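You operate a simulated robot arm through the tools that you are given. There is no shell and no other tool. Be economical: measure what you need, move in short steps, check, and stop when the job is done.

You are at the controls of a simulated two-armed robot. One attempt, no reset.

TASK
Draw the piston out and sound red, yellow, green and blue in turn, letting the beads settle each time.

Only the result counts: the job must be done as asked and must still hold three seconds after the hand-in. Knocking over, shifting, dropping, spilling or breaking anything else fails it.

THE ROBOT
Two 7-joint arms with fingered hands on one trunk, on a base that drives. Base frame: it is fixed to the floor where the robot stands at the start and does not move with it; the origin is under the middle of the robot, x ahead of it, y to its left, z up; the surface under the hand at the start is at about z = 800. Lengths are in mm, angles in rad, forces in N, time in s.
The left shoulder is at the start at [74, 173, 1080], the right one opposite. With the tool pointing down near the work surface each hand reaches from about 420 to 820 mm from the robot's upright axis, wherever it stands, measured 20 degrees to its own side. Places, roughly: black punch [700, 600, 900]; blue punch [500, 700, 1000]; blue tone key [700, -200, 900]; clear tube [500, -300, 900]; green punch [600, 700, 1000]; green tone key [700, -300, 900]; piston [500, 100, 900]; red punch [500, 500, 1000]; red tone key [700, -500, 900]; white punch [500, 600, 1000]; yellow punch [600, 600, 1000]; yellow tone key [700, -400, 900]. Payload 3.5 kg a hand.
The TCP of each hand is the grasp point between the finger pads, 25 mm short of the fingertips. In the tool frame z runs along the fingers and y along their closing line. Largest opening 88 mm; the body of the gripper starts 29 mm behind the TCP. The gripper is a hand of 3 fingers: y runs from the thumb to the fingers, the wrist lies at [-13, -97, -162] in the tool frame.
Orientation is told as [roll, pitch, yaw] about the base's x, y, z axes, in that order, counted from this pose: with the fingers straight down and the wrist toward the robot, the tool's x, y and z point along [0, 1, 0], [1, 0, 0] and [0, 0, -1] of the base frame.

THE INTERFACE
- The arms move only by the tool arm_command. It takes "left_rows", "right_rows" or both (then of equal length, played together; a hand with none holds still); each is a list that holds one entry, the list of rows, each a list of 6 numbers: the shift along the tool's x, y, z in units of 500 mm (1.0 is 500 mm), then the turn, a rotation vector about the tool's x, y, z in units of 45 degrees (1.0 is 45 degrees). In form: [[[dx, dy, dz, ax, ay, az], ...]]. A call has 1 to 10 rows; each row is the pose to reach, as a shift and turn from the pose commanded when the call began, along the tool's axes at that moment. A call with a number of a shift or a turn outside -1 to 1 is refused whole. Rows are played at 5 a second. More than 50 mm and 0.15 rad between two rows, and nothing of the call is played. Where a pose cannot be reached the arm comes as near as it can. A force on the tool above 40 N (or 10 N above the force at the start of the call, whichever is more), or a blocked arm, ends the call early, and 0.2 s more pass. In this call time passes only in rows, and 0.2 s behind the last. The reply holds the time, the measured pose of the TCP, the force on the tool along the base axes, the opening and the grip force, in the units named above and with some noise, with the torque about the TCP (base axes, N m) and any sound that the robot's microphone picked up, and new pictures: "show" is both (left out), scene, wrist or none (wrist: the cameras of the hands that moved).
- Cameras (640 x 400 px; columns grow to the right, rows downward): "scene" is now at [195.4, -39.7, 1335.7]; the picture's right is [-0.42, -0.90, 0.09], its down [-0.31, 0.05, -0.95] and it looks along [0.85, -0.43, -0.30] (base axes); focal length 214 px, centre (320, 200). "left" rides on the left gripper at [-58, -85, -99] in its tool frame; the picture's right is [-0.67, -0.35, 0.66], its down [0.68, -0.63, 0.37] and it looks along [0.29, 0.69, 0.66] (tool axes); focal length 261 px, centre (320, 200). "right" rides on the right gripper at [58, -85, -99] in its tool frame; the picture's right is [-0.67, 0.35, -0.66], its down [-0.69, -0.63, 0.37] and it looks along [-0.29, 0.69, 0.66] (tool axes); focal length 261 px, centre (320, 200). There is no depth. A picture from a camera that has moved, and an enlarged one, comes with that camera's place and axes in the base frame and with its lens.
- lift_body(by): slides the trunk up (or, below 0, down) by that many mm; the arms and the scene camera ride with it, the base frame stays. It gives what a move gives, with no picture.
- roll_base(legs): drives the robot by 1 to 6 legs, each [ahead, left, turn to the left] in mm, mm and rad, along the robot's own axes; the way and the turn of a leg run together, so that a leg with both is an arc; at most 1500 mm and 3.142 rad a leg. The arms and the cameras ride along, it lands a little off, and it stops where it bumps. It gives what a move gives, and a new picture of the scene camera.
- finger_targets(index, middle, thumb_bend, thumb_turn, hand): sets how far each is bent, from 0 (flat) to 100 (curled in); at 30 the hand is open as for a grip, at 70 the pads meet at the TCP. One left out holds its place. A second passes; each finger stops where it meets its share of the squeeze, and holds until it gets a number again. It is the only way to open and close the hand. It gives what a move gives, with no picture; readings hold the bend of each and the force on the fingers (four entries, about 0 where the hand has none), thumb and palm. thumb_turn goes from beside the hand (0) to across from the fingers (100), as for a grip.
- aim_head(pan, tilt): turns the head with the scene camera to pan (to the left, within 1.501 rad either way) and tilt (down, from -0.506 to 1.204), counted from straight ahead of the robot. It gives what a move gives, and a new picture of the scene camera.
- inspect(camera, box): a new picture of the part [left, top, right, bottom] of that camera's present view, enlarged. The clock stands still meanwhile.
- finish_job(): hands the job in; it is judged then, once.

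Go step by step. Nothing tells you exact positions but the pictures and the camera data: compare them with the known pose of the tool, close in by small moves and look again before you grip or let go. The budget is 120 turns and 260 pictures, counting those below and the enlarged ones. Unless the task says otherwise, let go and move clear before handing in, and close with one line.

The tools are called after "Request:" as a command line: name --argument value ..., lists and objects as JSON in quotes. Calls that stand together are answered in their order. arm_command: Moves the arms, as the interface text tells. Its arguments: {"type":"object","properties":{"left_rows":{"type":"array"},"right_rows":{"type":"array"},"show":{"type":"string","enum":["both","scene","wrist","none"]}},"required":[]} The other tools are called the same way: lift_body (by) slides the trunk up or down; finger_targets (index, middle, thumb_bend, thumb_turn, hand) moves the fingers one by one; roll_base (legs) drives the base; aim_head (pan, tilt) turns the head that bears the scene camera; inspect (camera, box) takes an enlarged picture of a part of a camera's view; finish_job () hands the job in.

At the start:

```text
clock: 0.0
left_ee_pos: [402.5, 42.7, 1288.2]
left_ee_rot: [0.003, 0.0, -0.001]
left_wrist_force: [0.5, 0.4, -0.2]
left_ft_torque: [0.01, 0.04, 0.0]
left_gripper_width: 87.4
left_gripper_force: 0.1
left_shape: jaw
left_bend: [30.0, 30.0, 30.0, 98.0]
left_finger forces: [0.1, 0.0, 0.0, 0.1, 0.0, 0.0]
right_ee_pos: [360.1, -390.7, 1317.3]
right_ee_rot: [0.0, -0.001, -0.001]
right_wrist_force: [-0.4, 0.7, -0.3]
right_ft_torque: [0.0, 0.0, 0.01]
right_gripper_width: 87.6
right_gripper_force: 0.1
right_shape: jaw
right_bend: [30.0, 30.0, 30.0, 98.0]
right_finger forces: [0.1, 0.1, 0.1, 0.1, 0.1, 0.0]
trunk travel left (down, up): [-168.0, 287.0]
robot x, y, heading: [1.7, -0.3, 0.001]
head pan, tilt: [-0.449, 0.113]
```

scene: 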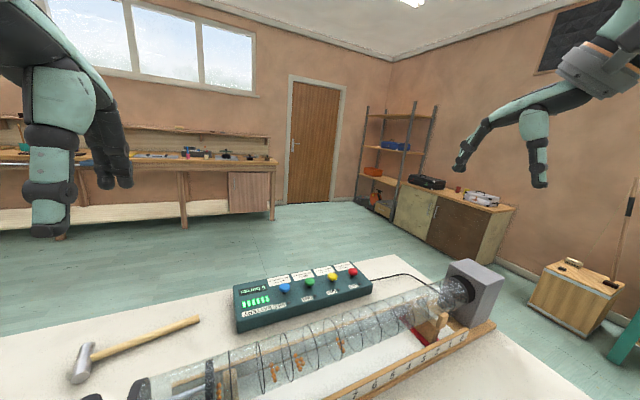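
right: 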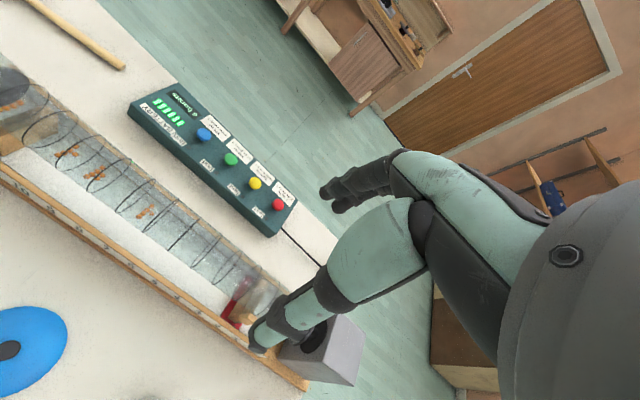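
left: 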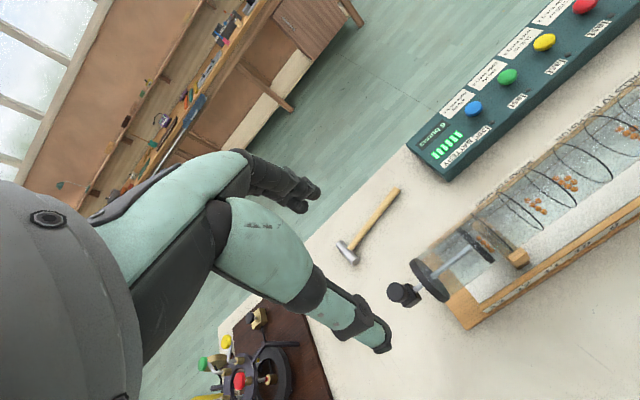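

I see a resonance tube with a piston on its left end, a box with four coloured keys, and some other tools. First I'll look at the details.

Request:
inspect --camera "scene" --box '[220, 250, 380, 350]'

Request:
inspect --camera "left" --box '[320, 180, 560, 330]'

Request:
aim_head --pan 0.1 --tilt 0.8

```text
4.00 times, centred on (300, 300) of scene
camera zoom: at [195.4, -39.7, 1335.7], right [-0.42, -0.9, 0.09], down [-0.31, 0.05, -0.95], along [0.85, -0.43, -0.3], focal length 858 px, centre (400, -200)
```

zoom: 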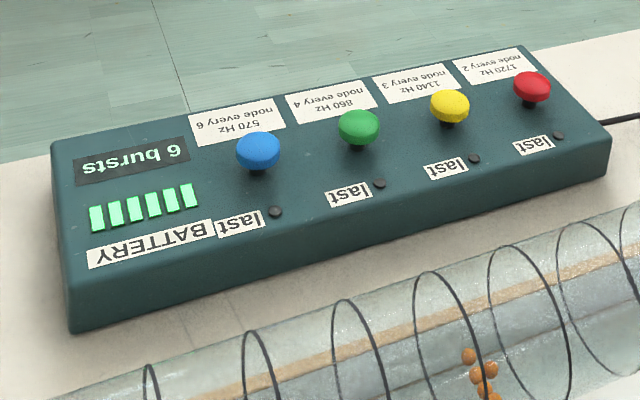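

```text
2.67 times, centred on (440, 255) of left
camera zoom: at [317.6, -15.2, 1387.8], right [-0.35, -0.67, -0.66], down [-0.63, 0.68, -0.37], along [0.69, 0.29, -0.66], focal length 695 px, centre (0, 53)
```

zoom: 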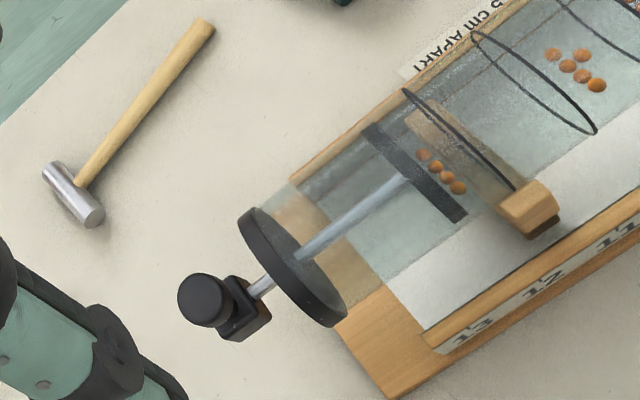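

```text
clock: 1.1
left_ee_pos: [401.3, 43.4, 1289.6]
left_ee_rot: [0.0, 0.0, -0.001]
left_wrist_force: [-0.2, 0.3, -0.8]
left_ft_torque: [-0.01, -0.01, -0.01]
left_gripper_width: 87.6
left_gripper_force: 0.1
left_shape: jaw
left_bend: [30.0, 30.0, 30.0, 98.0]
left_finger forces: [0.0, 0.0, 0.0, 0.1, 0.0, 0.1]
right_ee_pos: [358.9, -390.5, 1317.7]
right_ee_rot: [0.0, -0.002, -0.001]
right_wrist_force: [0.3, -1.0, 0.6]
right_ft_torque: [0.02, 0.01, 0.01]
right_gripper_width: 87.8
right_gripper_force: 0.1
right_shape: jaw
right_bend: [30.0, 30.0, 30.0, 98.0]
right_finger forces: [0.0, 0.0, 0.0, 0.0, 0.0, 0.1]
trunk travel left (down, up): [-168.0, 287.0]
robot x, y, heading: [-1.8, -0.6, 0.002]
head pan, tilt: [0.099, 0.799]
camera scene: at [179.4, 8.3, 1276.1], right [0.1, -1.0, -0.02], down [-0.85, -0.07, -0.53], along [0.52, 0.07, -0.85], focal length 214 px, centre (320, 200)
```

scene: 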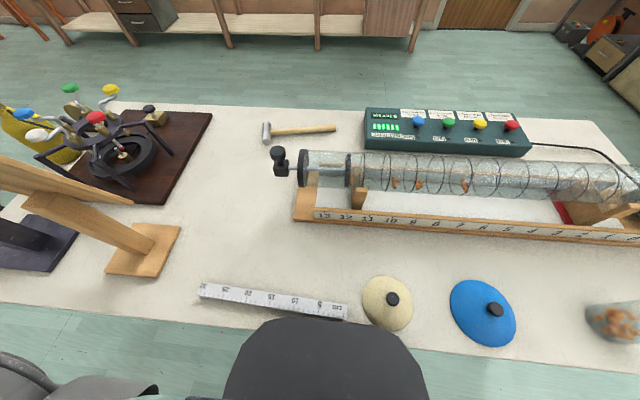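

The battery allows only six bursts, so wasted presses matter. I'll read the labels around the tube and the punch stand.

Request:
inspect --camera "scene" --box '[250, 90, 450, 240]'

Request:
inspect --camera "scene" --box '[440, 90, 640, 240]'

Request:
inspect --camera "scene" --box '[0, 60, 220, 280]'

Request:
inspect --camera "scene" --box '[350, 95, 450, 165]'

```text
2.67 times, centred on (350, 165) of scene
camera zoom: at [179.4, 8.3, 1276.1], right [0.1, -1.0, -0.02], down [-0.85, -0.07, -0.53], along [0.52, 0.07, -0.85], focal length 572 px, centre (240, 293)
```

zoom: 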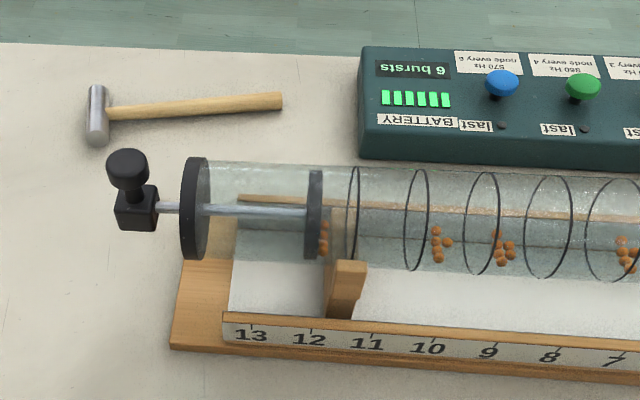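

```text
2.67 times, centred on (540, 165) of scene
camera zoom: at [179.4, 8.3, 1276.1], right [0.1, -1.0, -0.02], down [-0.85, -0.07, -0.53], along [0.52, 0.07, -0.85], focal length 572 px, centre (-267, 293)
```

zoom: 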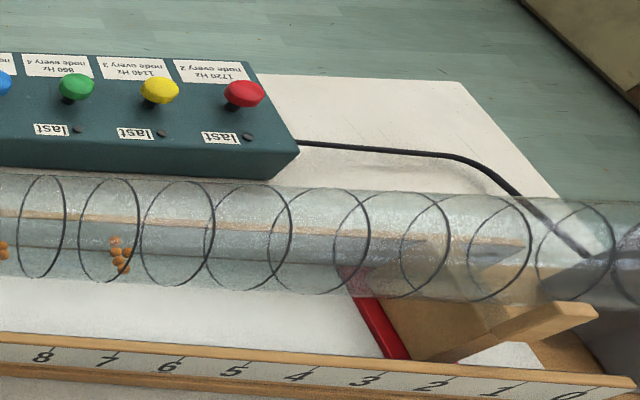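

```text
1.82 times, centred on (110, 170) of scene
camera zoom: at [179.4, 8.3, 1276.1], right [0.1, -1.0, -0.02], down [-0.85, -0.07, -0.53], along [0.52, 0.07, -0.85], focal length 390 px, centre (702, 254)
```

zoom: 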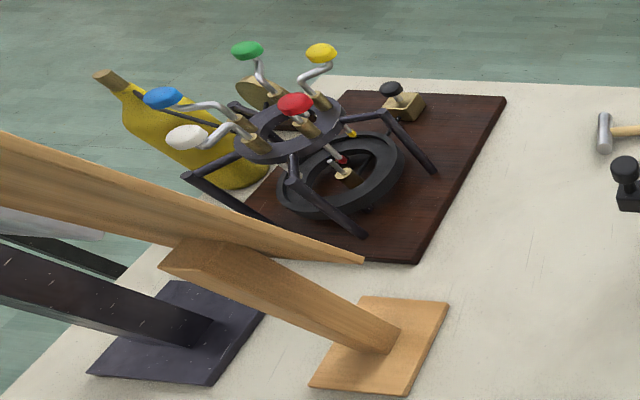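

```text
5.71 times, centred on (400, 130) of scene
camera zoom: at [179.4, 8.3, 1276.1], right [0.1, -1.0, -0.02], down [-0.85, -0.07, -0.53], along [0.52, 0.07, -0.85], focal length 1226 px, centre (-137, 600)
```

zoom: 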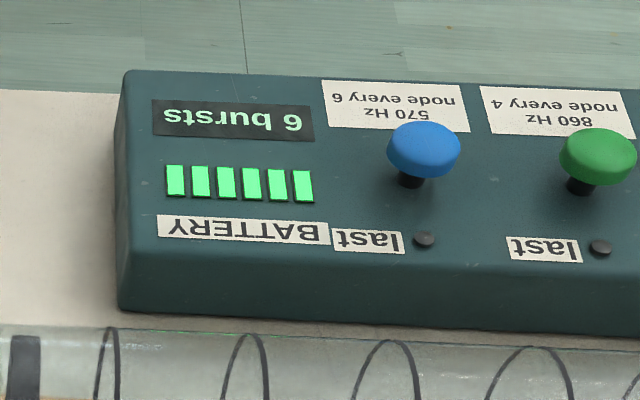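

The piston looks to be near mark 12, where all four node spacings (2, 3, 4 and 6) would fit. I need a more exact reading, so I'll look closer with the left and right cameras.

Request:
inspect --camera "left" --box '[440, 70, 640, 195]'

Request:
inspect --camera "left" --box '[400, 210, 560, 330]'

Request:
inspect --camera "right" --box '[0, 60, 200, 260]'

Request:
inspect --camera "right" --box '[160, 200, 380, 380]'

```text
3.20 times, centred on (540, 132) of left
camera zoom: at [317.6, -15.2, 1387.8], right [-0.35, -0.67, -0.66], down [-0.63, 0.68, -0.37], along [0.69, 0.29, -0.66], focal length 834 px, centre (-384, 416)
```

zoom: 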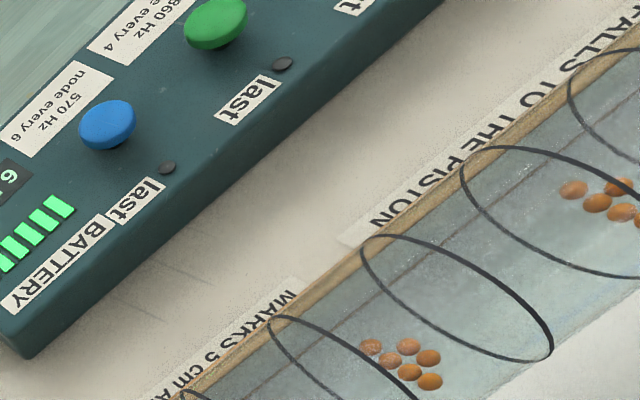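

```text
3.33 times, centred on (480, 270) of left
camera zoom: at [317.6, -15.2, 1387.8], right [-0.35, -0.67, -0.66], down [-0.63, 0.68, -0.37], along [0.69, 0.29, -0.66], focal length 869 px, centre (-213, -33)
```

zoom: 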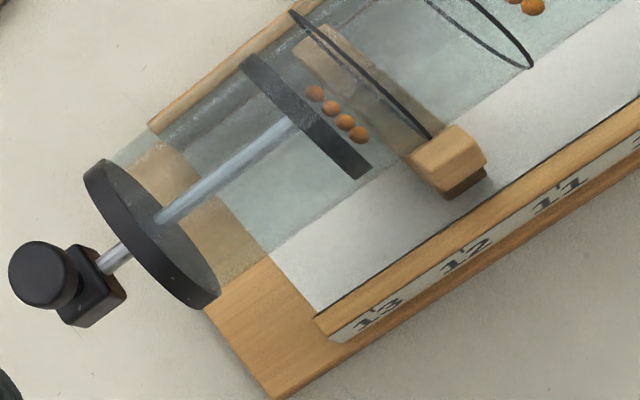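

```text
2.00 times, centred on (100, 160) of right
camera zoom: at [274.3, -332.2, 1417.6], right [0.35, -0.67, 0.66], down [-0.63, -0.69, -0.37], along [0.7, -0.29, -0.66], focal length 521 px, centre (760, 280)
```

zoom: 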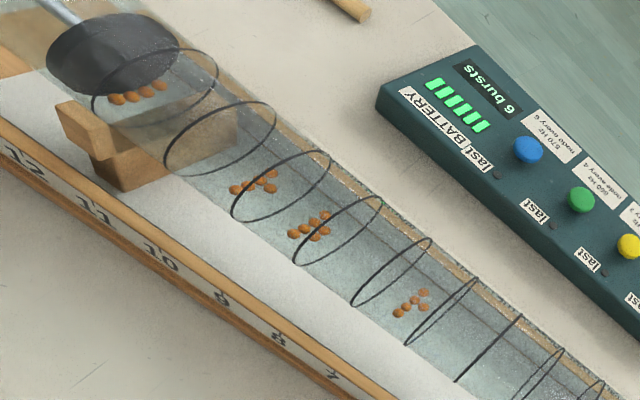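

```text
2.22 times, centred on (270, 290) of right
camera zoom: at [274.3, -332.2, 1417.6], right [0.35, -0.67, 0.66], down [-0.63, -0.69, -0.37], along [0.7, -0.29, -0.66], focal length 579 px, centre (431, 0)
```

zoom: 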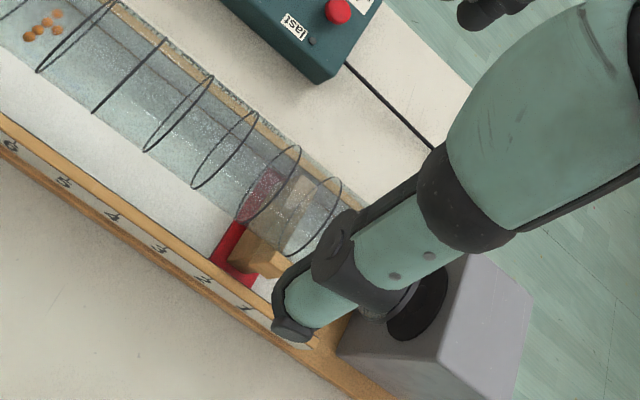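

A text label lies behind the tube ("...MARKS 5 cm APART...", "...FALLS TO THE PISTON"). I'll look for the rest of it.

Request:
lift_body --by 200

Request:
aim_head --pan -0.3 --tilt 0.8

Request:
inspect --camera "scene" --box '[180, 130, 320, 230]'

Request:
inspect --camera "scene" --box '[300, 130, 440, 230]'

```text
clock: 3.2
left_ee_pos: [401.6, 42.8, 1488.4]
left_ee_rot: [0.0, 0.001, 0.0]
left_wrist_force: [0.9, 0.2, -0.8]
left_ft_torque: [0.0, 0.04, 0.03]
left_gripper_width: 87.8
left_gripper_force: 0.1
left_shape: jaw
left_bend: [30.0, 30.0, 30.0, 98.0]
left_finger forces: [0.0, 0.0, 0.0, 0.0, 0.0, 0.0]
right_ee_pos: [359.5, -392.0, 1517.5]
right_ee_rot: [0.0, -0.002, 0.0]
right_wrist_force: [0.6, -0.4, 0.2]
right_ft_torque: [0.01, -0.01, -0.04]
right_gripper_width: 87.6
right_gripper_force: 0.1
right_shape: jaw
right_bend: [30.0, 30.0, 30.0, 98.0]
right_finger forces: [0.0, 0.1, 0.0, 0.1, 0.0, 0.0]
trunk travel left (down, up): [-368.0, 87.0]
robot x, y, heading: [0.1, -2.3, -0.002]
head pan, tilt: [0.099, 0.799]
```

```text
clock: 4.1
left_ee_pos: [402.0, 41.8, 1489.6]
left_ee_rot: [0.001, -0.001, -0.001]
left_wrist_force: [0.1, 0.0, 0.5]
left_ft_torque: [0.02, 0.02, 0.0]
left_gripper_width: 87.7
left_gripper_force: 0.2
left_shape: jaw
left_bend: [30.0, 30.0, 30.0, 98.0]
left_finger forces: [0.1, 0.1, 0.1, 0.0, 0.0, 0.0]
right_ee_pos: [358.7, -390.6, 1516.9]
right_ee_rot: [0.001, -0.003, 0.0]
right_wrist_force: [-0.1, 0.3, -0.7]
right_ft_torque: [-0.02, -0.03, 0.0]
right_gripper_width: 87.7
right_gripper_force: 0.1
right_shape: jaw
right_bend: [30.0, 30.0, 30.0, 98.0]
right_finger forces: [0.0, 0.1, 0.1, 0.1, 0.0, 0.0]
trunk travel left (down, up): [-368.0, 87.0]
robot x, y, heading: [3.6, 0.7, 0.005]
head pan, tilt: [-0.3, 0.799]
camera scene: at [78.7, -23.5, 1506.8], right [-0.29, -0.96, 0.01], down [-0.7, 0.21, -0.68], along [0.65, -0.21, -0.73], focal length 214 px, centre (320, 200)
```

scene: 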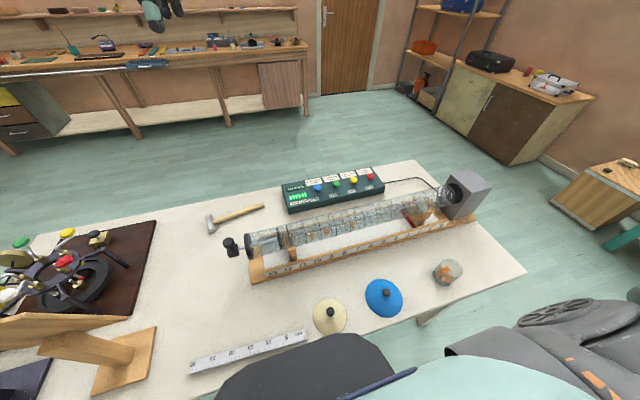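

```text
4.00 times, centred on (250, 180) of scene
camera zoom: at [78.7, -23.5, 1506.8], right [-0.29, -0.96, 0.01], down [-0.7, 0.21, -0.68], along [0.65, -0.21, -0.73], focal length 858 px, centre (600, 280)
```

zoom: 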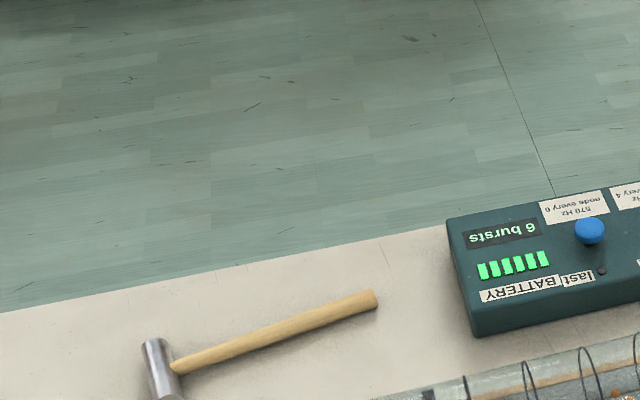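

```text
4.00 times, centred on (370, 180) of scene
camera zoom: at [78.7, -23.5, 1506.8], right [-0.29, -0.96, 0.01], down [-0.7, 0.21, -0.68], along [0.65, -0.21, -0.73], focal length 858 px, centre (120, 280)
```

zoom: 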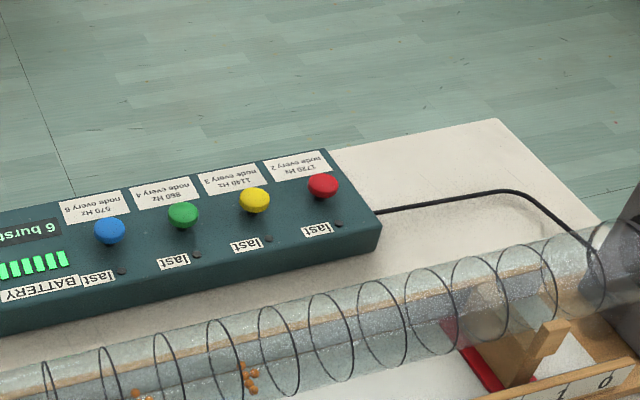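

The head view hides the label; I'll use the wrist cameras, which now stand higher.

Request:
arm_command --right_rows '[[[0.1, 0.1, 0, 0, 0, 0], [0.2, 0.2, 0, 0, 0, 0]]]' --left_rows '[[[-0.1, 0.1, 0, 0, 0, 0], [-0.2, 0.2, 0, 0, 0, 0]]]' --show "wrist"

```text
refused: row 1 steps farther than a row can; nothing moved
```

The step was too long, so I'll use smaller ones.

Request:
arm_command --right_rows '[[[0, 0.09, 0, 0, 0, 0], [0, 0.18, 0, 0, 0, 0], [0, 0.27, 0, 0, 0, 0], [0, 0.36, 0, 0, 0, 0]]]' --left_rows '[[[0, 0.09, 0, 0, 0, 0], [0, 0.18, 0, 0, 0, 0], [0, 0.27, 0, 0, 0, 0], [0, 0.36, 0, 0, 0, 0]]]' --show "wrist"

```text
clock: 5.1
left_ee_pos: [586.7, 37.9, 1489.2]
left_ee_rot: [0.003, 0.004, -0.001]
left_wrist_force: [0.4, 0.1, -0.3]
left_ft_torque: [0.01, 0.02, -0.01]
left_gripper_width: 88.1
left_gripper_force: 0.0
left_shape: jaw
left_bend: [30.0, 30.0, 30.0, 98.0]
left_finger forces: [0.0, 0.1, 0.1, 0.1, 0.1, 0.0]
right_ee_pos: [490.6, -399.5, 1506.4]
right_ee_rot: [0.002, -0.002, -0.003]
right_wrist_force: [0.0, 0.8, 0.1]
right_ft_torque: [0.01, 0.0, 0.04]
right_gripper_width: 87.8
right_gripper_force: 0.1
right_shape: jaw
right_bend: [30.0, 30.0, 30.0, 98.0]
right_finger forces: [0.1, 0.1, 0.0, 0.1, 0.0, 0.1]
right hand out of reach, approached as far as the arm can: row 3, 4
trunk travel left (down, up): [-368.0, 87.0]
robot x, y, heading: [1.3, -4.3, 0.0]
head pan, tilt: [-0.3, 0.799]
camera right: at [405.4, -341.4, 1607.5], right [0.35, -0.67, 0.65], down [-0.63, -0.68, -0.37], along [0.69, -0.29, -0.66], focal length 261 px, centre (320, 200)
camera left: at [500.9, -19.9, 1587.8], right [-0.35, -0.67, -0.66], down [-0.63, 0.69, -0.36], along [0.69, 0.29, -0.66], focal length 261 px, centre (320, 200)
```

right: 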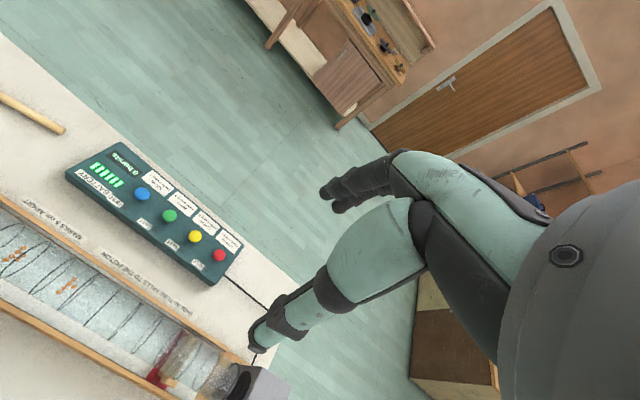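
left: 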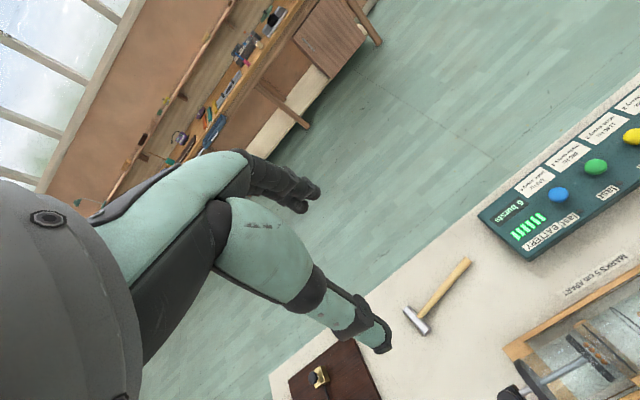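

Request:
inspect --camera "right" --box '[20, 185, 120, 265]'

Request:
inspect --camera "right" --box '[90, 235, 210, 330]'

Request:
inspect --camera "right" --box '[90, 300, 290, 400]'

Request:
inspect --camera "left" --box '[480, 280, 640, 400]'

```text
5.00 times, centred on (70, 225) of right
camera zoom: at [405.4, -341.4, 1607.5], right [0.35, -0.67, 0.65], down [-0.63, -0.68, -0.37], along [0.69, -0.29, -0.66], focal length 1303 px, centre (1570, 75)
```

zoom: 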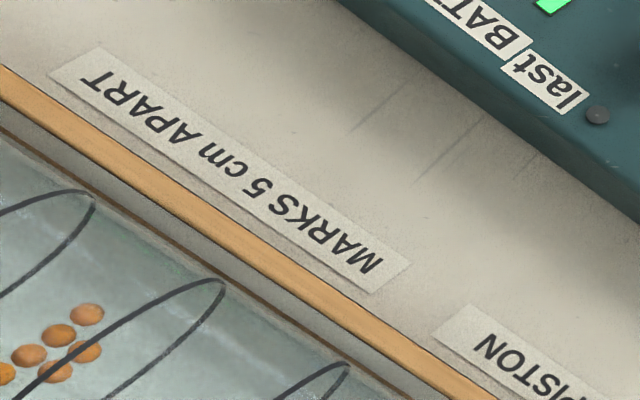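

```text
4.21 times, centred on (150, 282) of right
camera zoom: at [405.4, -341.4, 1607.5], right [0.35, -0.67, 0.65], down [-0.63, -0.68, -0.37], along [0.69, -0.29, -0.66], focal length 1098 px, centre (1036, -147)
```

zoom: 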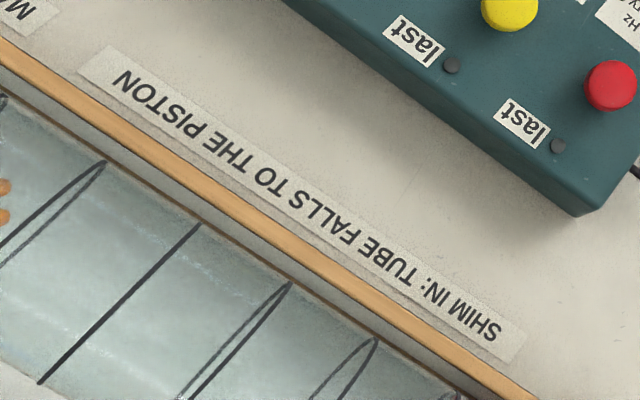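

```text
3.20 times, centred on (190, 350) of right
camera zoom: at [405.4, -341.4, 1607.5], right [0.35, -0.67, 0.65], down [-0.63, -0.68, -0.37], along [0.69, -0.29, -0.66], focal length 834 px, centre (736, -280)
```

zoom: 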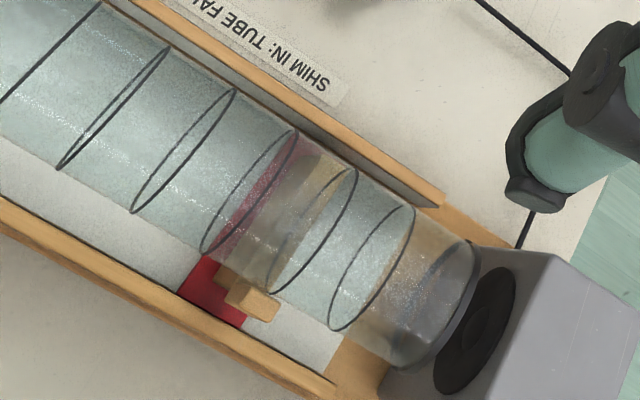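

```text
3.33 times, centred on (560, 340) of left
camera zoom: at [500.9, -19.9, 1587.8], right [-0.35, -0.67, -0.66], down [-0.63, 0.69, -0.36], along [0.69, 0.29, -0.66], focal length 869 px, centre (-480, -267)
```

zoom: 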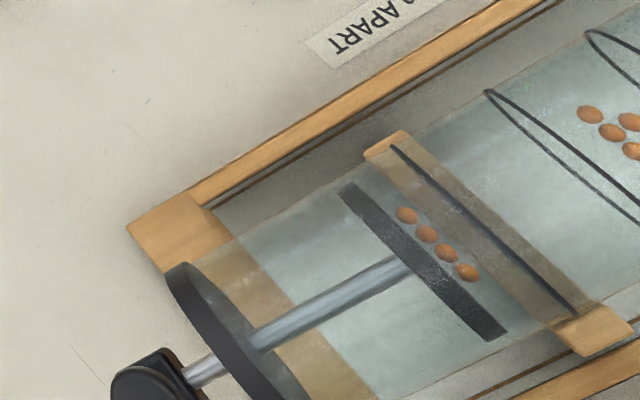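

The label reads "SHIM IN: TUBE FALLS TO THE PISTON", and the red shim is in, so I'll leave it. The beads sit at about 12, 10, 9 and 7, and the piston handle is near [472, 126, 920] with its knob at about z 962. I'll lower the trunk again and bring the left hand above the knob.

Request:
lift_body --by -200

Request:
arm_command --left_rows '[[[0.03, -0.038, 0.07, 0, 0, 0], [0.06, -0.076, 0.14, 0, 0, 0], [0.09, -0.114, 0.21, 0, 0, 0], [0.12, -0.152, 0.28, 0, 0, 0], [0.15, -0.19, 0.35, 0, 0, 0], [0.18, -0.226, 0.418, 0, 0, 0]]]' --show "wrist"

Request:
aim_head --pan 0.1 --tilt 0.8

```text
clock: 7.3
left_ee_pos: [580.5, 42.7, 1289.9]
left_ee_rot: [-0.002, 0.001, -0.002]
left_wrist_force: [-0.2, 0.4, 0.8]
left_ft_torque: [0.02, -0.02, -0.03]
left_gripper_width: 87.7
left_gripper_force: 0.0
left_shape: jaw
left_bend: [30.0, 30.0, 30.0, 98.0]
left_finger forces: [0.0, 0.0, 0.1, 0.0, 0.0, 0.1]
right_ee_pos: [487.3, -394.5, 1308.6]
right_ee_rot: [0.0, -0.003, 0.001]
right_wrist_force: [0.2, -0.7, -0.3]
right_ft_torque: [-0.01, 0.0, 0.02]
right_gripper_width: 87.9
right_gripper_force: 0.1
right_shape: jaw
right_bend: [30.0, 30.0, 30.0, 98.0]
right_finger forces: [0.0, 0.1, 0.1, 0.1, 0.0, 0.0]
trunk travel left (down, up): [-168.0, 287.0]
robot x, y, heading: [0.3, 3.8, -0.003]
head pan, tilt: [-0.3, 0.799]
```

```text
clock: 8.7
left_ee_pos: [467.5, 132.3, 1080.0]
left_ee_rot: [-0.002, -0.001, 0.0]
left_wrist_force: [-0.4, -0.4, 0.1]
left_ft_torque: [-0.02, -0.01, 0.04]
left_gripper_width: 87.9
left_gripper_force: 0.0
left_shape: jaw
left_bend: [30.0, 30.0, 30.0, 98.0]
left_finger forces: [0.0, 0.0, 0.0, 0.0, 0.0, 0.0]
right_ee_pos: [486.9, -392.9, 1308.0]
right_ee_rot: [-0.001, -0.001, 0.0]
right_wrist_force: [-0.5, -0.1, 0.5]
right_ft_torque: [-0.01, -0.02, -0.01]
right_gripper_width: 87.6
right_gripper_force: 0.0
right_shape: jaw
right_bend: [30.0, 30.0, 30.0, 98.0]
right_finger forces: [0.1, 0.0, 0.1, 0.0, 0.1, 0.0]
trunk travel left (down, up): [-168.0, 287.0]
robot x, y, heading: [2.1, 1.5, 0.001]
head pan, tilt: [-0.3, 0.799]
camera left: at [383.2, 75.0, 1178.8], right [-0.35, -0.67, -0.65], down [-0.63, 0.68, -0.37], along [0.69, 0.28, -0.66], focal length 261 px, centre (320, 200)
```

left: 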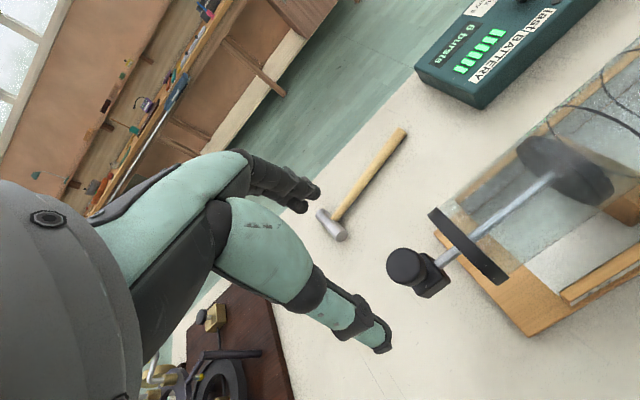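

```text
clock: 9.5
left_ee_pos: [468.8, 131.1, 1080.5]
left_ee_rot: [0.0, -0.001, 0.001]
left_wrist_force: [0.9, 0.2, 0.6]
left_ft_torque: [-0.02, 0.0, -0.03]
left_gripper_width: 88.0
left_gripper_force: 0.0
left_shape: jaw
left_bend: [30.0, 30.0, 30.0, 98.0]
left_finger forces: [0.0, 0.0, 0.1, 0.0, 0.0, 0.0]
right_ee_pos: [487.3, -394.3, 1307.9]
right_ee_rot: [-0.001, -0.002, 0.0]
right_wrist_force: [-1.1, 0.6, -0.7]
right_ft_torque: [0.01, 0.0, 0.03]
right_gripper_width: 87.4
right_gripper_force: 0.0
right_shape: jaw
right_bend: [30.0, 30.0, 30.0, 98.0]
right_finger forces: [0.0, 0.0, 0.1, 0.1, 0.1, 0.0]
trunk travel left (down, up): [-168.0, 287.0]
robot x, y, heading: [0.2, 0.4, 0.002]
head pan, tilt: [0.099, 0.799]
camera scene: at [179.4, 8.2, 1276.0], right [0.1, -1.0, -0.02], down [-0.85, -0.07, -0.53], along [0.52, 0.07, -0.85], focal length 214 px, centre (320, 200)
```

scene: 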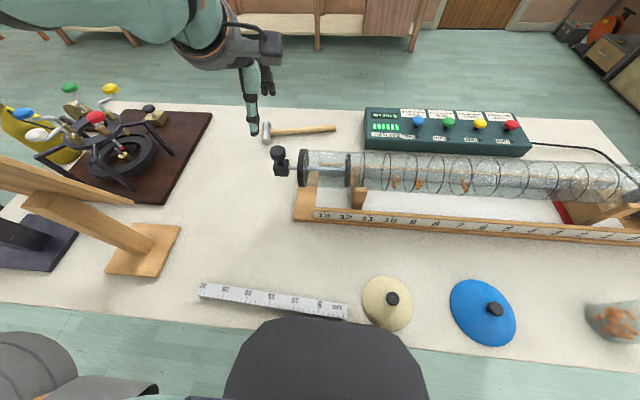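

The knob is measured at about [474, 127, 964] from two views. I'll descend to just above it and look.

Request:
arm_command --left_rows '[[[-0.004, 0.005, 0.06, 0, 0, 0], [-0.008, 0.01, 0.12, 0, 0, 0], [-0.008, 0.01, 0.14, 0, 0, 0]]]' --show "both"

Request:
inspect --camera "scene" --box '[220, 90, 380, 190]'

```text
clock: 10.5
left_ee_pos: [467.5, 120.5, 1052.1]
left_ee_rot: [0.001, -0.078, -0.007]
left_wrist_force: [-0.8, 0.3, 0.6]
left_ft_torque: [-0.02, 0.0, 0.01]
left_gripper_width: 87.5
left_gripper_force: 0.1
left_shape: jaw
left_bend: [30.0, 30.0, 30.0, 98.0]
left_finger forces: [0.0, 0.0, 0.0, 0.1, 0.1, 0.0]
right_ee_pos: [470.1, -400.3, 1320.0]
right_ee_rot: [0.011, -0.023, 0.001]
right_wrist_force: [-0.5, -0.1, -0.3]
right_ft_torque: [0.01, 0.03, -0.02]
right_gripper_width: 87.7
right_gripper_force: 0.0
right_shape: jaw
right_bend: [30.0, 30.0, 30.0, 98.0]
right_finger forces: [0.0, 0.0, 0.0, 0.1, 0.0, 0.1]
trunk travel left (down, up): [-168.0, 287.0]
robot x, y, heading: [1.8, 4.0, 0.003]
head pan, tilt: [0.099, 0.799]
stopped in row 3 (left hand): the arm was blocked; the commanded pose is now the measured one
camera scene: at [162.6, 1.9, 1284.9], right [0.1, -0.99, -0.03], down [-0.84, -0.07, -0.55], along [0.54, 0.08, -0.84], focal length 214 px, centre (320, 200)
camera left: at [374.1, 63.6, 1143.2], right [-0.3, -0.67, -0.68], down [-0.6, 0.69, -0.41], along [0.74, 0.28, -0.61], focal length 261 px, centre (320, 200)
```

scene: 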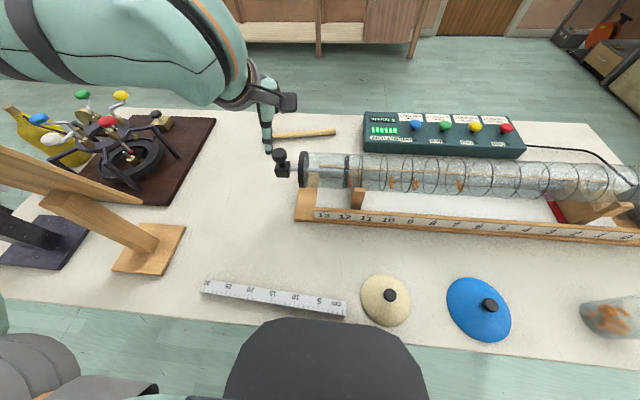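
left: 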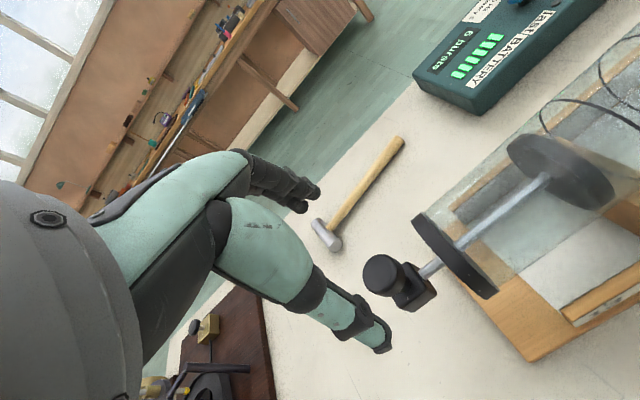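

```text
4.00 times, centred on (300, 140) of scene
camera zoom: at [162.6, 1.9, 1284.9], right [0.1, -0.99, -0.03], down [-0.84, -0.07, -0.55], along [0.54, 0.08, -0.84], focal length 858 px, centre (400, 440)
```

zoom: 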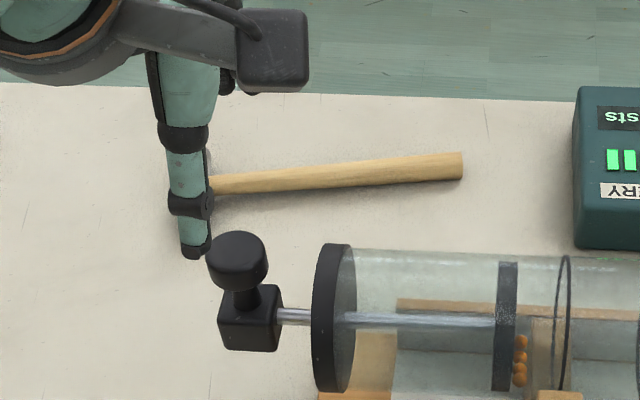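

The left arm was blocked and the body rocked, so something up the arm, perhaps the wooden stand, touched. I'll back straight up and look left at it.

Request:
arm_command --left_rows '[[[0, 0, -0.06, 0.09, 0, 0], [0, 0, -0.12, 0.09, 0, 0], [0, 0, -0.18, 0.09, 0, 0]]]' --show "none"

Request:
aim_head --pan 0.9 --tilt 0.7

```text
clock: 11.3
left_ee_pos: [476.9, 126.6, 1112.3]
left_ee_rot: [-0.004, 0.044, -0.008]
left_wrist_force: [-0.3, 0.2, -0.5]
left_ft_torque: [-0.01, 0.0, -0.01]
left_gripper_width: 87.4
left_gripper_force: 0.0
left_shape: jaw
left_bend: [30.0, 30.0, 30.0, 98.0]
left_finger forces: [0.0, 0.1, 0.0, 0.0, 0.1, 0.1]
right_ee_pos: [490.7, -393.5, 1307.1]
right_ee_rot: [-0.001, 0.002, -0.002]
right_wrist_force: [-0.2, 0.4, 0.4]
right_ft_torque: [0.0, 0.0, -0.03]
right_gripper_width: 87.8
right_gripper_force: 0.0
right_shape: jaw
right_bend: [30.0, 30.0, 30.0, 98.0]
right_finger forces: [0.0, 0.0, 0.1, 0.0, 0.0, 0.0]
trunk travel left (down, up): [-168.0, 287.0]
robot x, y, heading: [3.3, 0.2, -0.001]
head pan, tilt: [0.099, 0.799]
```

```text
clock: 12.5
left_ee_pos: [475.0, 128.1, 1114.7]
left_ee_rot: [-0.007, 0.037, -0.005]
left_wrist_force: [-0.3, 1.2, -0.4]
left_ft_torque: [0.0, 0.01, 0.01]
left_gripper_width: 88.0
left_gripper_force: 0.0
left_shape: jaw
left_bend: [30.0, 30.0, 30.0, 98.0]
left_finger forces: [0.0, 0.0, 0.1, 0.0, 0.0, 0.0]
right_ee_pos: [490.1, -391.3, 1309.2]
right_ee_rot: [0.001, -0.003, -0.001]
right_wrist_force: [-0.6, -0.2, 0.3]
right_ft_torque: [0.02, -0.01, -0.03]
right_gripper_width: 87.7
right_gripper_force: 0.0
right_shape: jaw
right_bend: [30.0, 30.0, 30.0, 98.0]
right_finger forces: [0.1, 0.0, 0.1, 0.0, 0.0, 0.0]
trunk travel left (down, up): [-168.0, 287.0]
robot x, y, heading: [1.7, 2.9, 0.004]
head pan, tilt: [0.901, 0.7]
camera scene: at [156.0, 69.5, 1290.0], right [0.77, -0.62, -0.17], down [-0.56, -0.5, -0.66], along [0.33, 0.6, -0.73], focal length 214 px, centre (320, 200)
```

scene: 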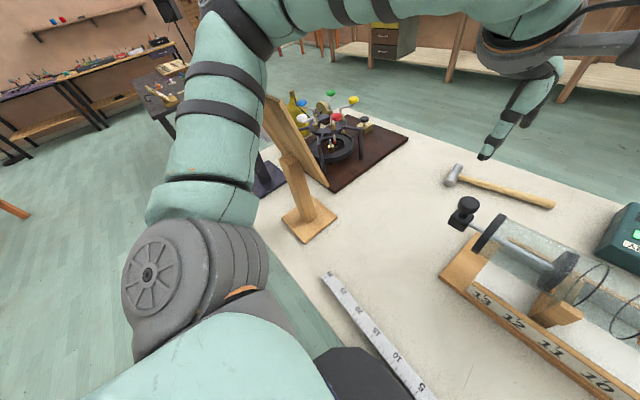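

The forearm or elbow hangs low over the table edge and easel. I'll raise the trunk so the elbow rides higher while the hand reaches down.

Request:
lift_body --by 180

Request:
aim_head --pan 0.9 --tilt 0.9

```text
clock: 14.5
left_ee_pos: [475.4, 127.7, 1296.1]
left_ee_rot: [-0.008, 0.039, -0.005]
left_wrist_force: [-0.5, -0.5, 0.6]
left_ft_torque: [-0.01, -0.02, 0.0]
left_gripper_width: 87.8
left_gripper_force: 0.0
left_shape: jaw
left_bend: [30.0, 30.0, 30.0, 98.0]
left_finger forces: [0.0, 0.1, 0.1, 0.0, 0.1, 0.0]
right_ee_pos: [489.0, -391.2, 1489.7]
right_ee_rot: [-0.002, 0.001, 0.001]
right_wrist_force: [-0.4, 0.4, 0.7]
right_ft_torque: [0.01, -0.04, -0.03]
right_gripper_width: 87.6
right_gripper_force: 0.0
right_shape: jaw
right_bend: [30.0, 30.0, 30.0, 98.0]
right_finger forces: [0.0, 0.0, 0.1, 0.0, 0.0, 0.1]
trunk travel left (down, up): [-348.0, 107.0]
robot x, y, heading: [2.7, 3.1, 0.0]
head pan, tilt: [0.901, 0.7]
```

```text
clock: 15.2
left_ee_pos: [476.4, 128.2, 1295.4]
left_ee_rot: [-0.007, 0.04, -0.005]
left_wrist_force: [0.5, -0.1, 0.6]
left_ft_torque: [-0.01, 0.04, 0.01]
left_gripper_width: 87.8
left_gripper_force: 0.0
left_shape: jaw
left_bend: [30.0, 30.0, 30.0, 98.0]
left_finger forces: [0.0, 0.1, 0.1, 0.0, 0.0, 0.1]
right_ee_pos: [488.7, -391.3, 1489.1]
right_ee_rot: [0.002, -0.002, 0.001]
right_wrist_force: [0.3, -0.2, 0.8]
right_ft_torque: [0.01, -0.02, 0.01]
right_gripper_width: 87.6
right_gripper_force: 0.1
right_shape: jaw
right_bend: [30.0, 30.0, 30.0, 98.0]
right_finger forces: [0.0, 0.0, 0.0, 0.1, 0.1, 0.0]
trunk travel left (down, up): [-348.0, 107.0]
robot x, y, heading: [2.9, 1.3, -0.004]
head pan, tilt: [0.901, 0.901]
camera scene: at [55.5, 62.1, 1478.4], right [0.78, -0.62, -0.03], down [-0.51, -0.61, -0.61], along [0.36, 0.49, -0.8], focal length 214 px, centre (320, 200)
```

scene: 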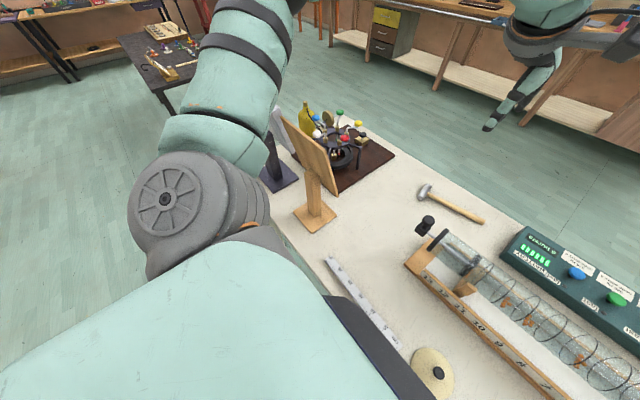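

With the elbow higher, I'll lower the hand toward the knob in small rows, straightening the small tilt.

Request:
arm_command --left_rows '[[[0, 0.004, 0.086, -0.05, 0, 0], [0, 0.008, 0.172, -0.05, 0, 0], [0, 0.012, 0.258, -0.05, 0, 0], [0, 0.016, 0.344, -0.05, 0, 0], [0, 0.02, 0.43, -0.05, 0, 0], [0, 0.022, 0.516, -0.05, 0, 0]]]' --show "both"

```text
clock: 16.6
left_ee_pos: [476.4, 126.9, 1036.9]
left_ee_rot: [-0.008, -0.001, -0.002]
left_wrist_force: [0.6, -0.1, 0.4]
left_ft_torque: [-0.03, -0.02, 0.0]
left_gripper_width: 87.8
left_gripper_force: 0.1
left_shape: jaw
left_bend: [30.0, 30.0, 30.0, 98.0]
left_finger forces: [0.0, 0.1, 0.1, 0.1, 0.0, 0.0]
right_ee_pos: [489.5, -391.5, 1488.8]
right_ee_rot: [-0.002, -0.001, 0.001]
right_wrist_force: [-1.1, -0.9, -0.1]
right_ft_torque: [0.0, 0.06, 0.0]
right_gripper_width: 87.7
right_gripper_force: 0.1
right_shape: jaw
right_bend: [30.0, 30.0, 30.0, 98.0]
right_finger forces: [0.0, 0.0, 0.0, 0.0, 0.1, 0.0]
trunk travel left (down, up): [-348.0, 107.0]
robot x, y, heading: [1.5, 0.6, 0.003]
head pan, tilt: [0.901, 0.901]
camera scene: at [55.8, 62.6, 1478.3], right [0.78, -0.62, -0.03], down [-0.51, -0.61, -0.6], along [0.36, 0.49, -0.8], focal length 214 px, centre (320, 200)
camera left: at [391.1, 70.8, 1135.5], right [-0.35, -0.67, -0.65], down [-0.63, 0.69, -0.37], along [0.7, 0.28, -0.66], focal length 261 px, centre (320, 200)
```

scene: 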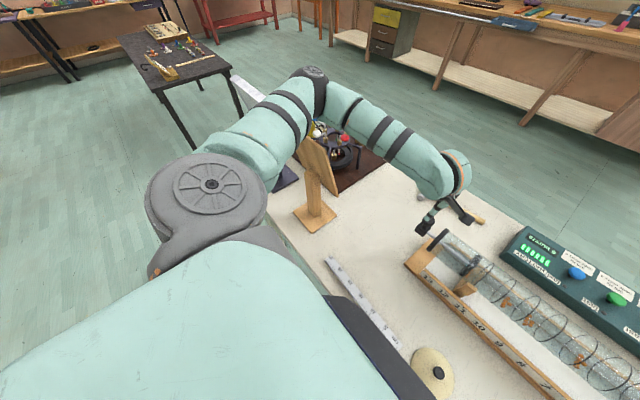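
left: 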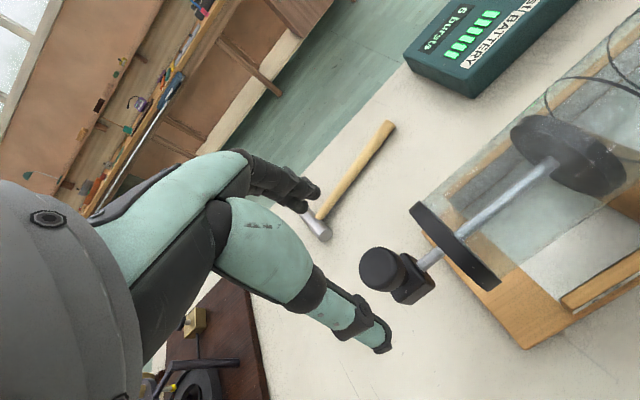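

The hand is clear and aligned, with the knob at [476, 127] and the TCP at [476, 127]. I'll descend around the knob.

Request:
arm_command --left_rows '[[[0, 0, 0.04, 0, 0, 0], [0, 0, 0.08, 0, 0, 0], [0, 0, 0.115, 0, 0, 0], [0, 0, 0.146, 0, 0, 0]]]' --show "both"

Request:
inspect --camera "scene" --box '[370, 150, 530, 270]'

```text
clock: 17.8
left_ee_pos: [509.3, 132.1, 1027.8]
left_ee_rot: [0.001, -0.139, -0.008]
left_wrist_force: [-0.5, 0.6, -0.5]
left_ft_torque: [0.0, 0.01, 0.02]
left_gripper_width: 87.6
left_gripper_force: 0.1
left_shape: jaw
left_bend: [30.0, 30.0, 30.0, 98.0]
left_finger forces: [0.0, 0.1, 0.0, 0.1, 0.0, 0.0]
right_ee_pos: [483.4, -383.8, 1491.7]
right_ee_rot: [-0.003, -0.006, 0.002]
right_wrist_force: [-0.7, 0.5, 0.6]
right_ft_torque: [0.0, 0.0, 0.02]
right_gripper_width: 87.7
right_gripper_force: 0.1
right_shape: jaw
right_bend: [30.0, 30.0, 30.0, 98.0]
right_finger forces: [0.1, 0.0, 0.0, 0.1, 0.1, 0.1]
trunk travel left (down, up): [-348.0, 107.0]
robot x, y, heading: [5.2, 6.0, 0.0]
head pan, tilt: [0.901, 0.901]
stopped in row 4 (left hand): the arm was blocked; the commanded pose is now the measured one
camera scene: at [47.9, 69.0, 1476.9], right [0.79, -0.62, -0.02], down [-0.5, -0.62, -0.61], along [0.36, 0.49, -0.79], focal length 214 px, centre (320, 200)
camera left: at [412.1, 75.7, 1112.8], right [-0.26, -0.67, -0.7], down [-0.57, 0.69, -0.45], along [0.78, 0.28, -0.56], focal length 261 px, centre (320, 200)
```

scene: 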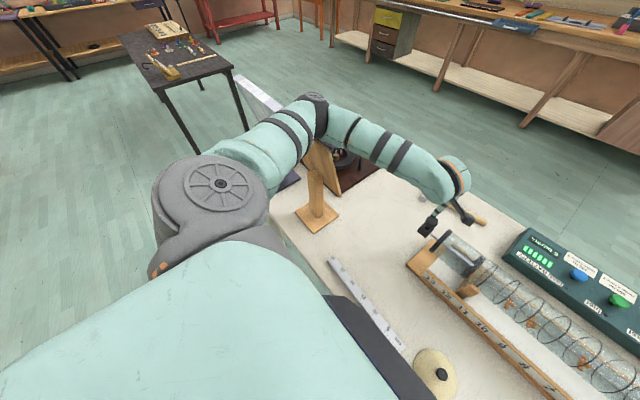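
left: 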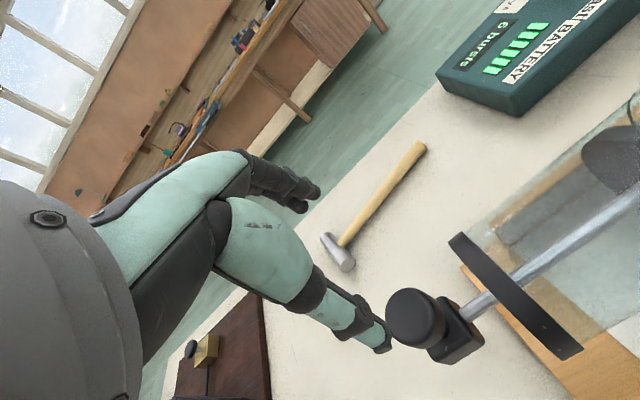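

```text
3.33 times, centred on (450, 210) of scene
camera zoom: at [47.9, 69.0, 1476.9], right [0.79, -0.62, -0.02], down [-0.5, -0.62, -0.61], along [0.36, 0.49, -0.79], focal length 715 px, centre (-113, 167)
```

zoom: 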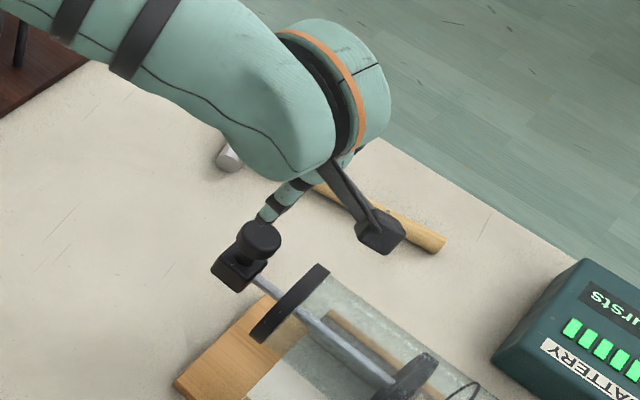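

Blocked again with no hand force, so the elbow or forearm must be meeting the easel or punch stand. I'll back off upward, then shift the robot about 200 mm to the right so the elbow clears them.

Request:
arm_command --left_rows '[[[0, 0, -0.08, 0.1, 0, 0], [0, 0, -0.16, 0.17, 0, 0], [0, 0, -0.24, 0.17, 0, 0], [0, 0, -0.32, 0.17, 0, 0], [0, 0, -0.4, 0.17, 0, 0], [0, 0, -0.48, 0.17, 0, 0], [0, 0, -0.56, 0.17, 0, 0]]]' --show "scene"

Request:
inspect --camera "scene" --box '[230, 80, 430, 250]'

```text
clock: 19.4
left_ee_pos: [479.1, 123.3, 1298.5]
left_ee_rot: [0.001, 0.016, -0.017]
left_wrist_force: [0.1, 0.4, 0.1]
left_ft_torque: [0.0, 0.0, 0.01]
left_gripper_width: 87.6
left_gripper_force: 0.1
left_shape: jaw
left_bend: [30.0, 30.0, 30.0, 98.0]
left_finger forces: [0.0, 0.0, 0.0, 0.0, 0.1, 0.0]
right_ee_pos: [490.2, -387.5, 1489.1]
right_ee_rot: [-0.001, -0.002, 0.001]
right_wrist_force: [-0.7, 0.1, 0.6]
right_ft_torque: [0.06, 0.03, -0.03]
right_gripper_width: 87.7
right_gripper_force: 0.0
right_shape: jaw
right_bend: [30.0, 30.0, 30.0, 98.0]
right_finger forces: [0.0, 0.1, 0.1, 0.0, 0.1, 0.0]
trunk travel left (down, up): [-348.0, 107.0]
robot x, y, heading: [0.4, 5.1, -0.0]
head pan, tilt: [0.901, 0.901]
camera scene: at [55.7, 64.1, 1478.5], right [0.78, -0.62, -0.02], down [-0.5, -0.61, -0.61], along [0.36, 0.49, -0.8], focal length 214 px, centre (320, 200)
```

scene: 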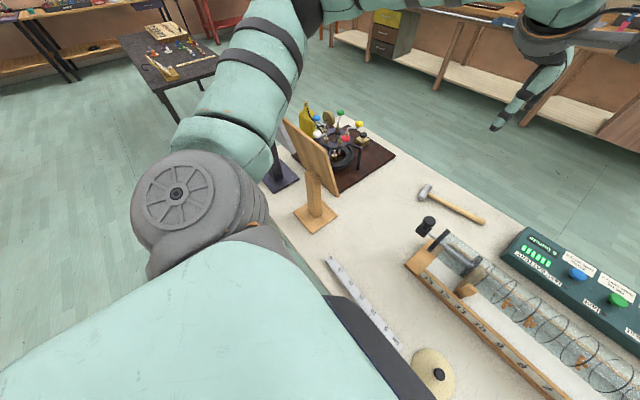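

```text
2.35 times, centred on (330, 165) of scene
camera zoom: at [55.7, 64.1, 1478.5], right [0.78, -0.62, -0.02], down [-0.5, -0.61, -0.61], along [0.36, 0.49, -0.8], focal length 505 px, centre (296, 282)
```

zoom: 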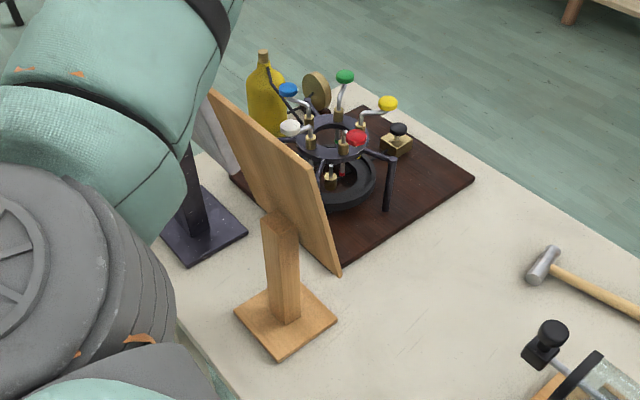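

The easel and punch stand look undisturbed. Driving right 230 mm now, which also suits the keys.

Request:
roll_base --legs '[[0, -230, 0]]'

```text
clock: 21.1
left_ee_pos: [481.6, -102.2, 1298.4]
left_ee_rot: [-0.002, 0.015, -0.021]
left_wrist_force: [0.3, 0.4, -0.1]
left_ft_torque: [-0.04, 0.0, -0.02]
left_gripper_width: 87.5
left_gripper_force: 0.2
left_shape: jaw
left_bend: [30.0, 30.0, 30.0, 98.0]
left_finger forces: [0.1, 0.0, 0.0, 0.0, 0.0, 0.0]
right_ee_pos: [489.2, -613.3, 1491.7]
right_ee_rot: [-0.003, -0.001, -0.004]
right_wrist_force: [1.3, -0.5, -0.8]
right_ft_torque: [-0.02, 0.0, 0.02]
right_gripper_width: 87.7
right_gripper_force: 0.1
right_shape: jaw
right_bend: [30.0, 30.0, 30.0, 98.0]
right_finger forces: [0.0, 0.0, 0.0, 0.1, 0.1, 0.1]
trunk travel left (down, up): [-348.0, 107.0]
robot x, y, heading: [4.1, -223.9, 0.0]
head pan, tilt: [0.901, 0.901]
camera scene: at [56.5, -159.1, 1478.2], right [0.78, -0.62, -0.02], down [-0.51, -0.61, -0.6], along [0.36, 0.48, -0.8], focal length 214 px, centre (320, 200)
```

scene: 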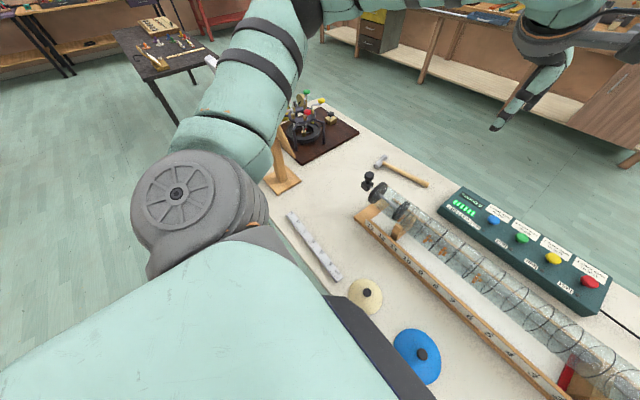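

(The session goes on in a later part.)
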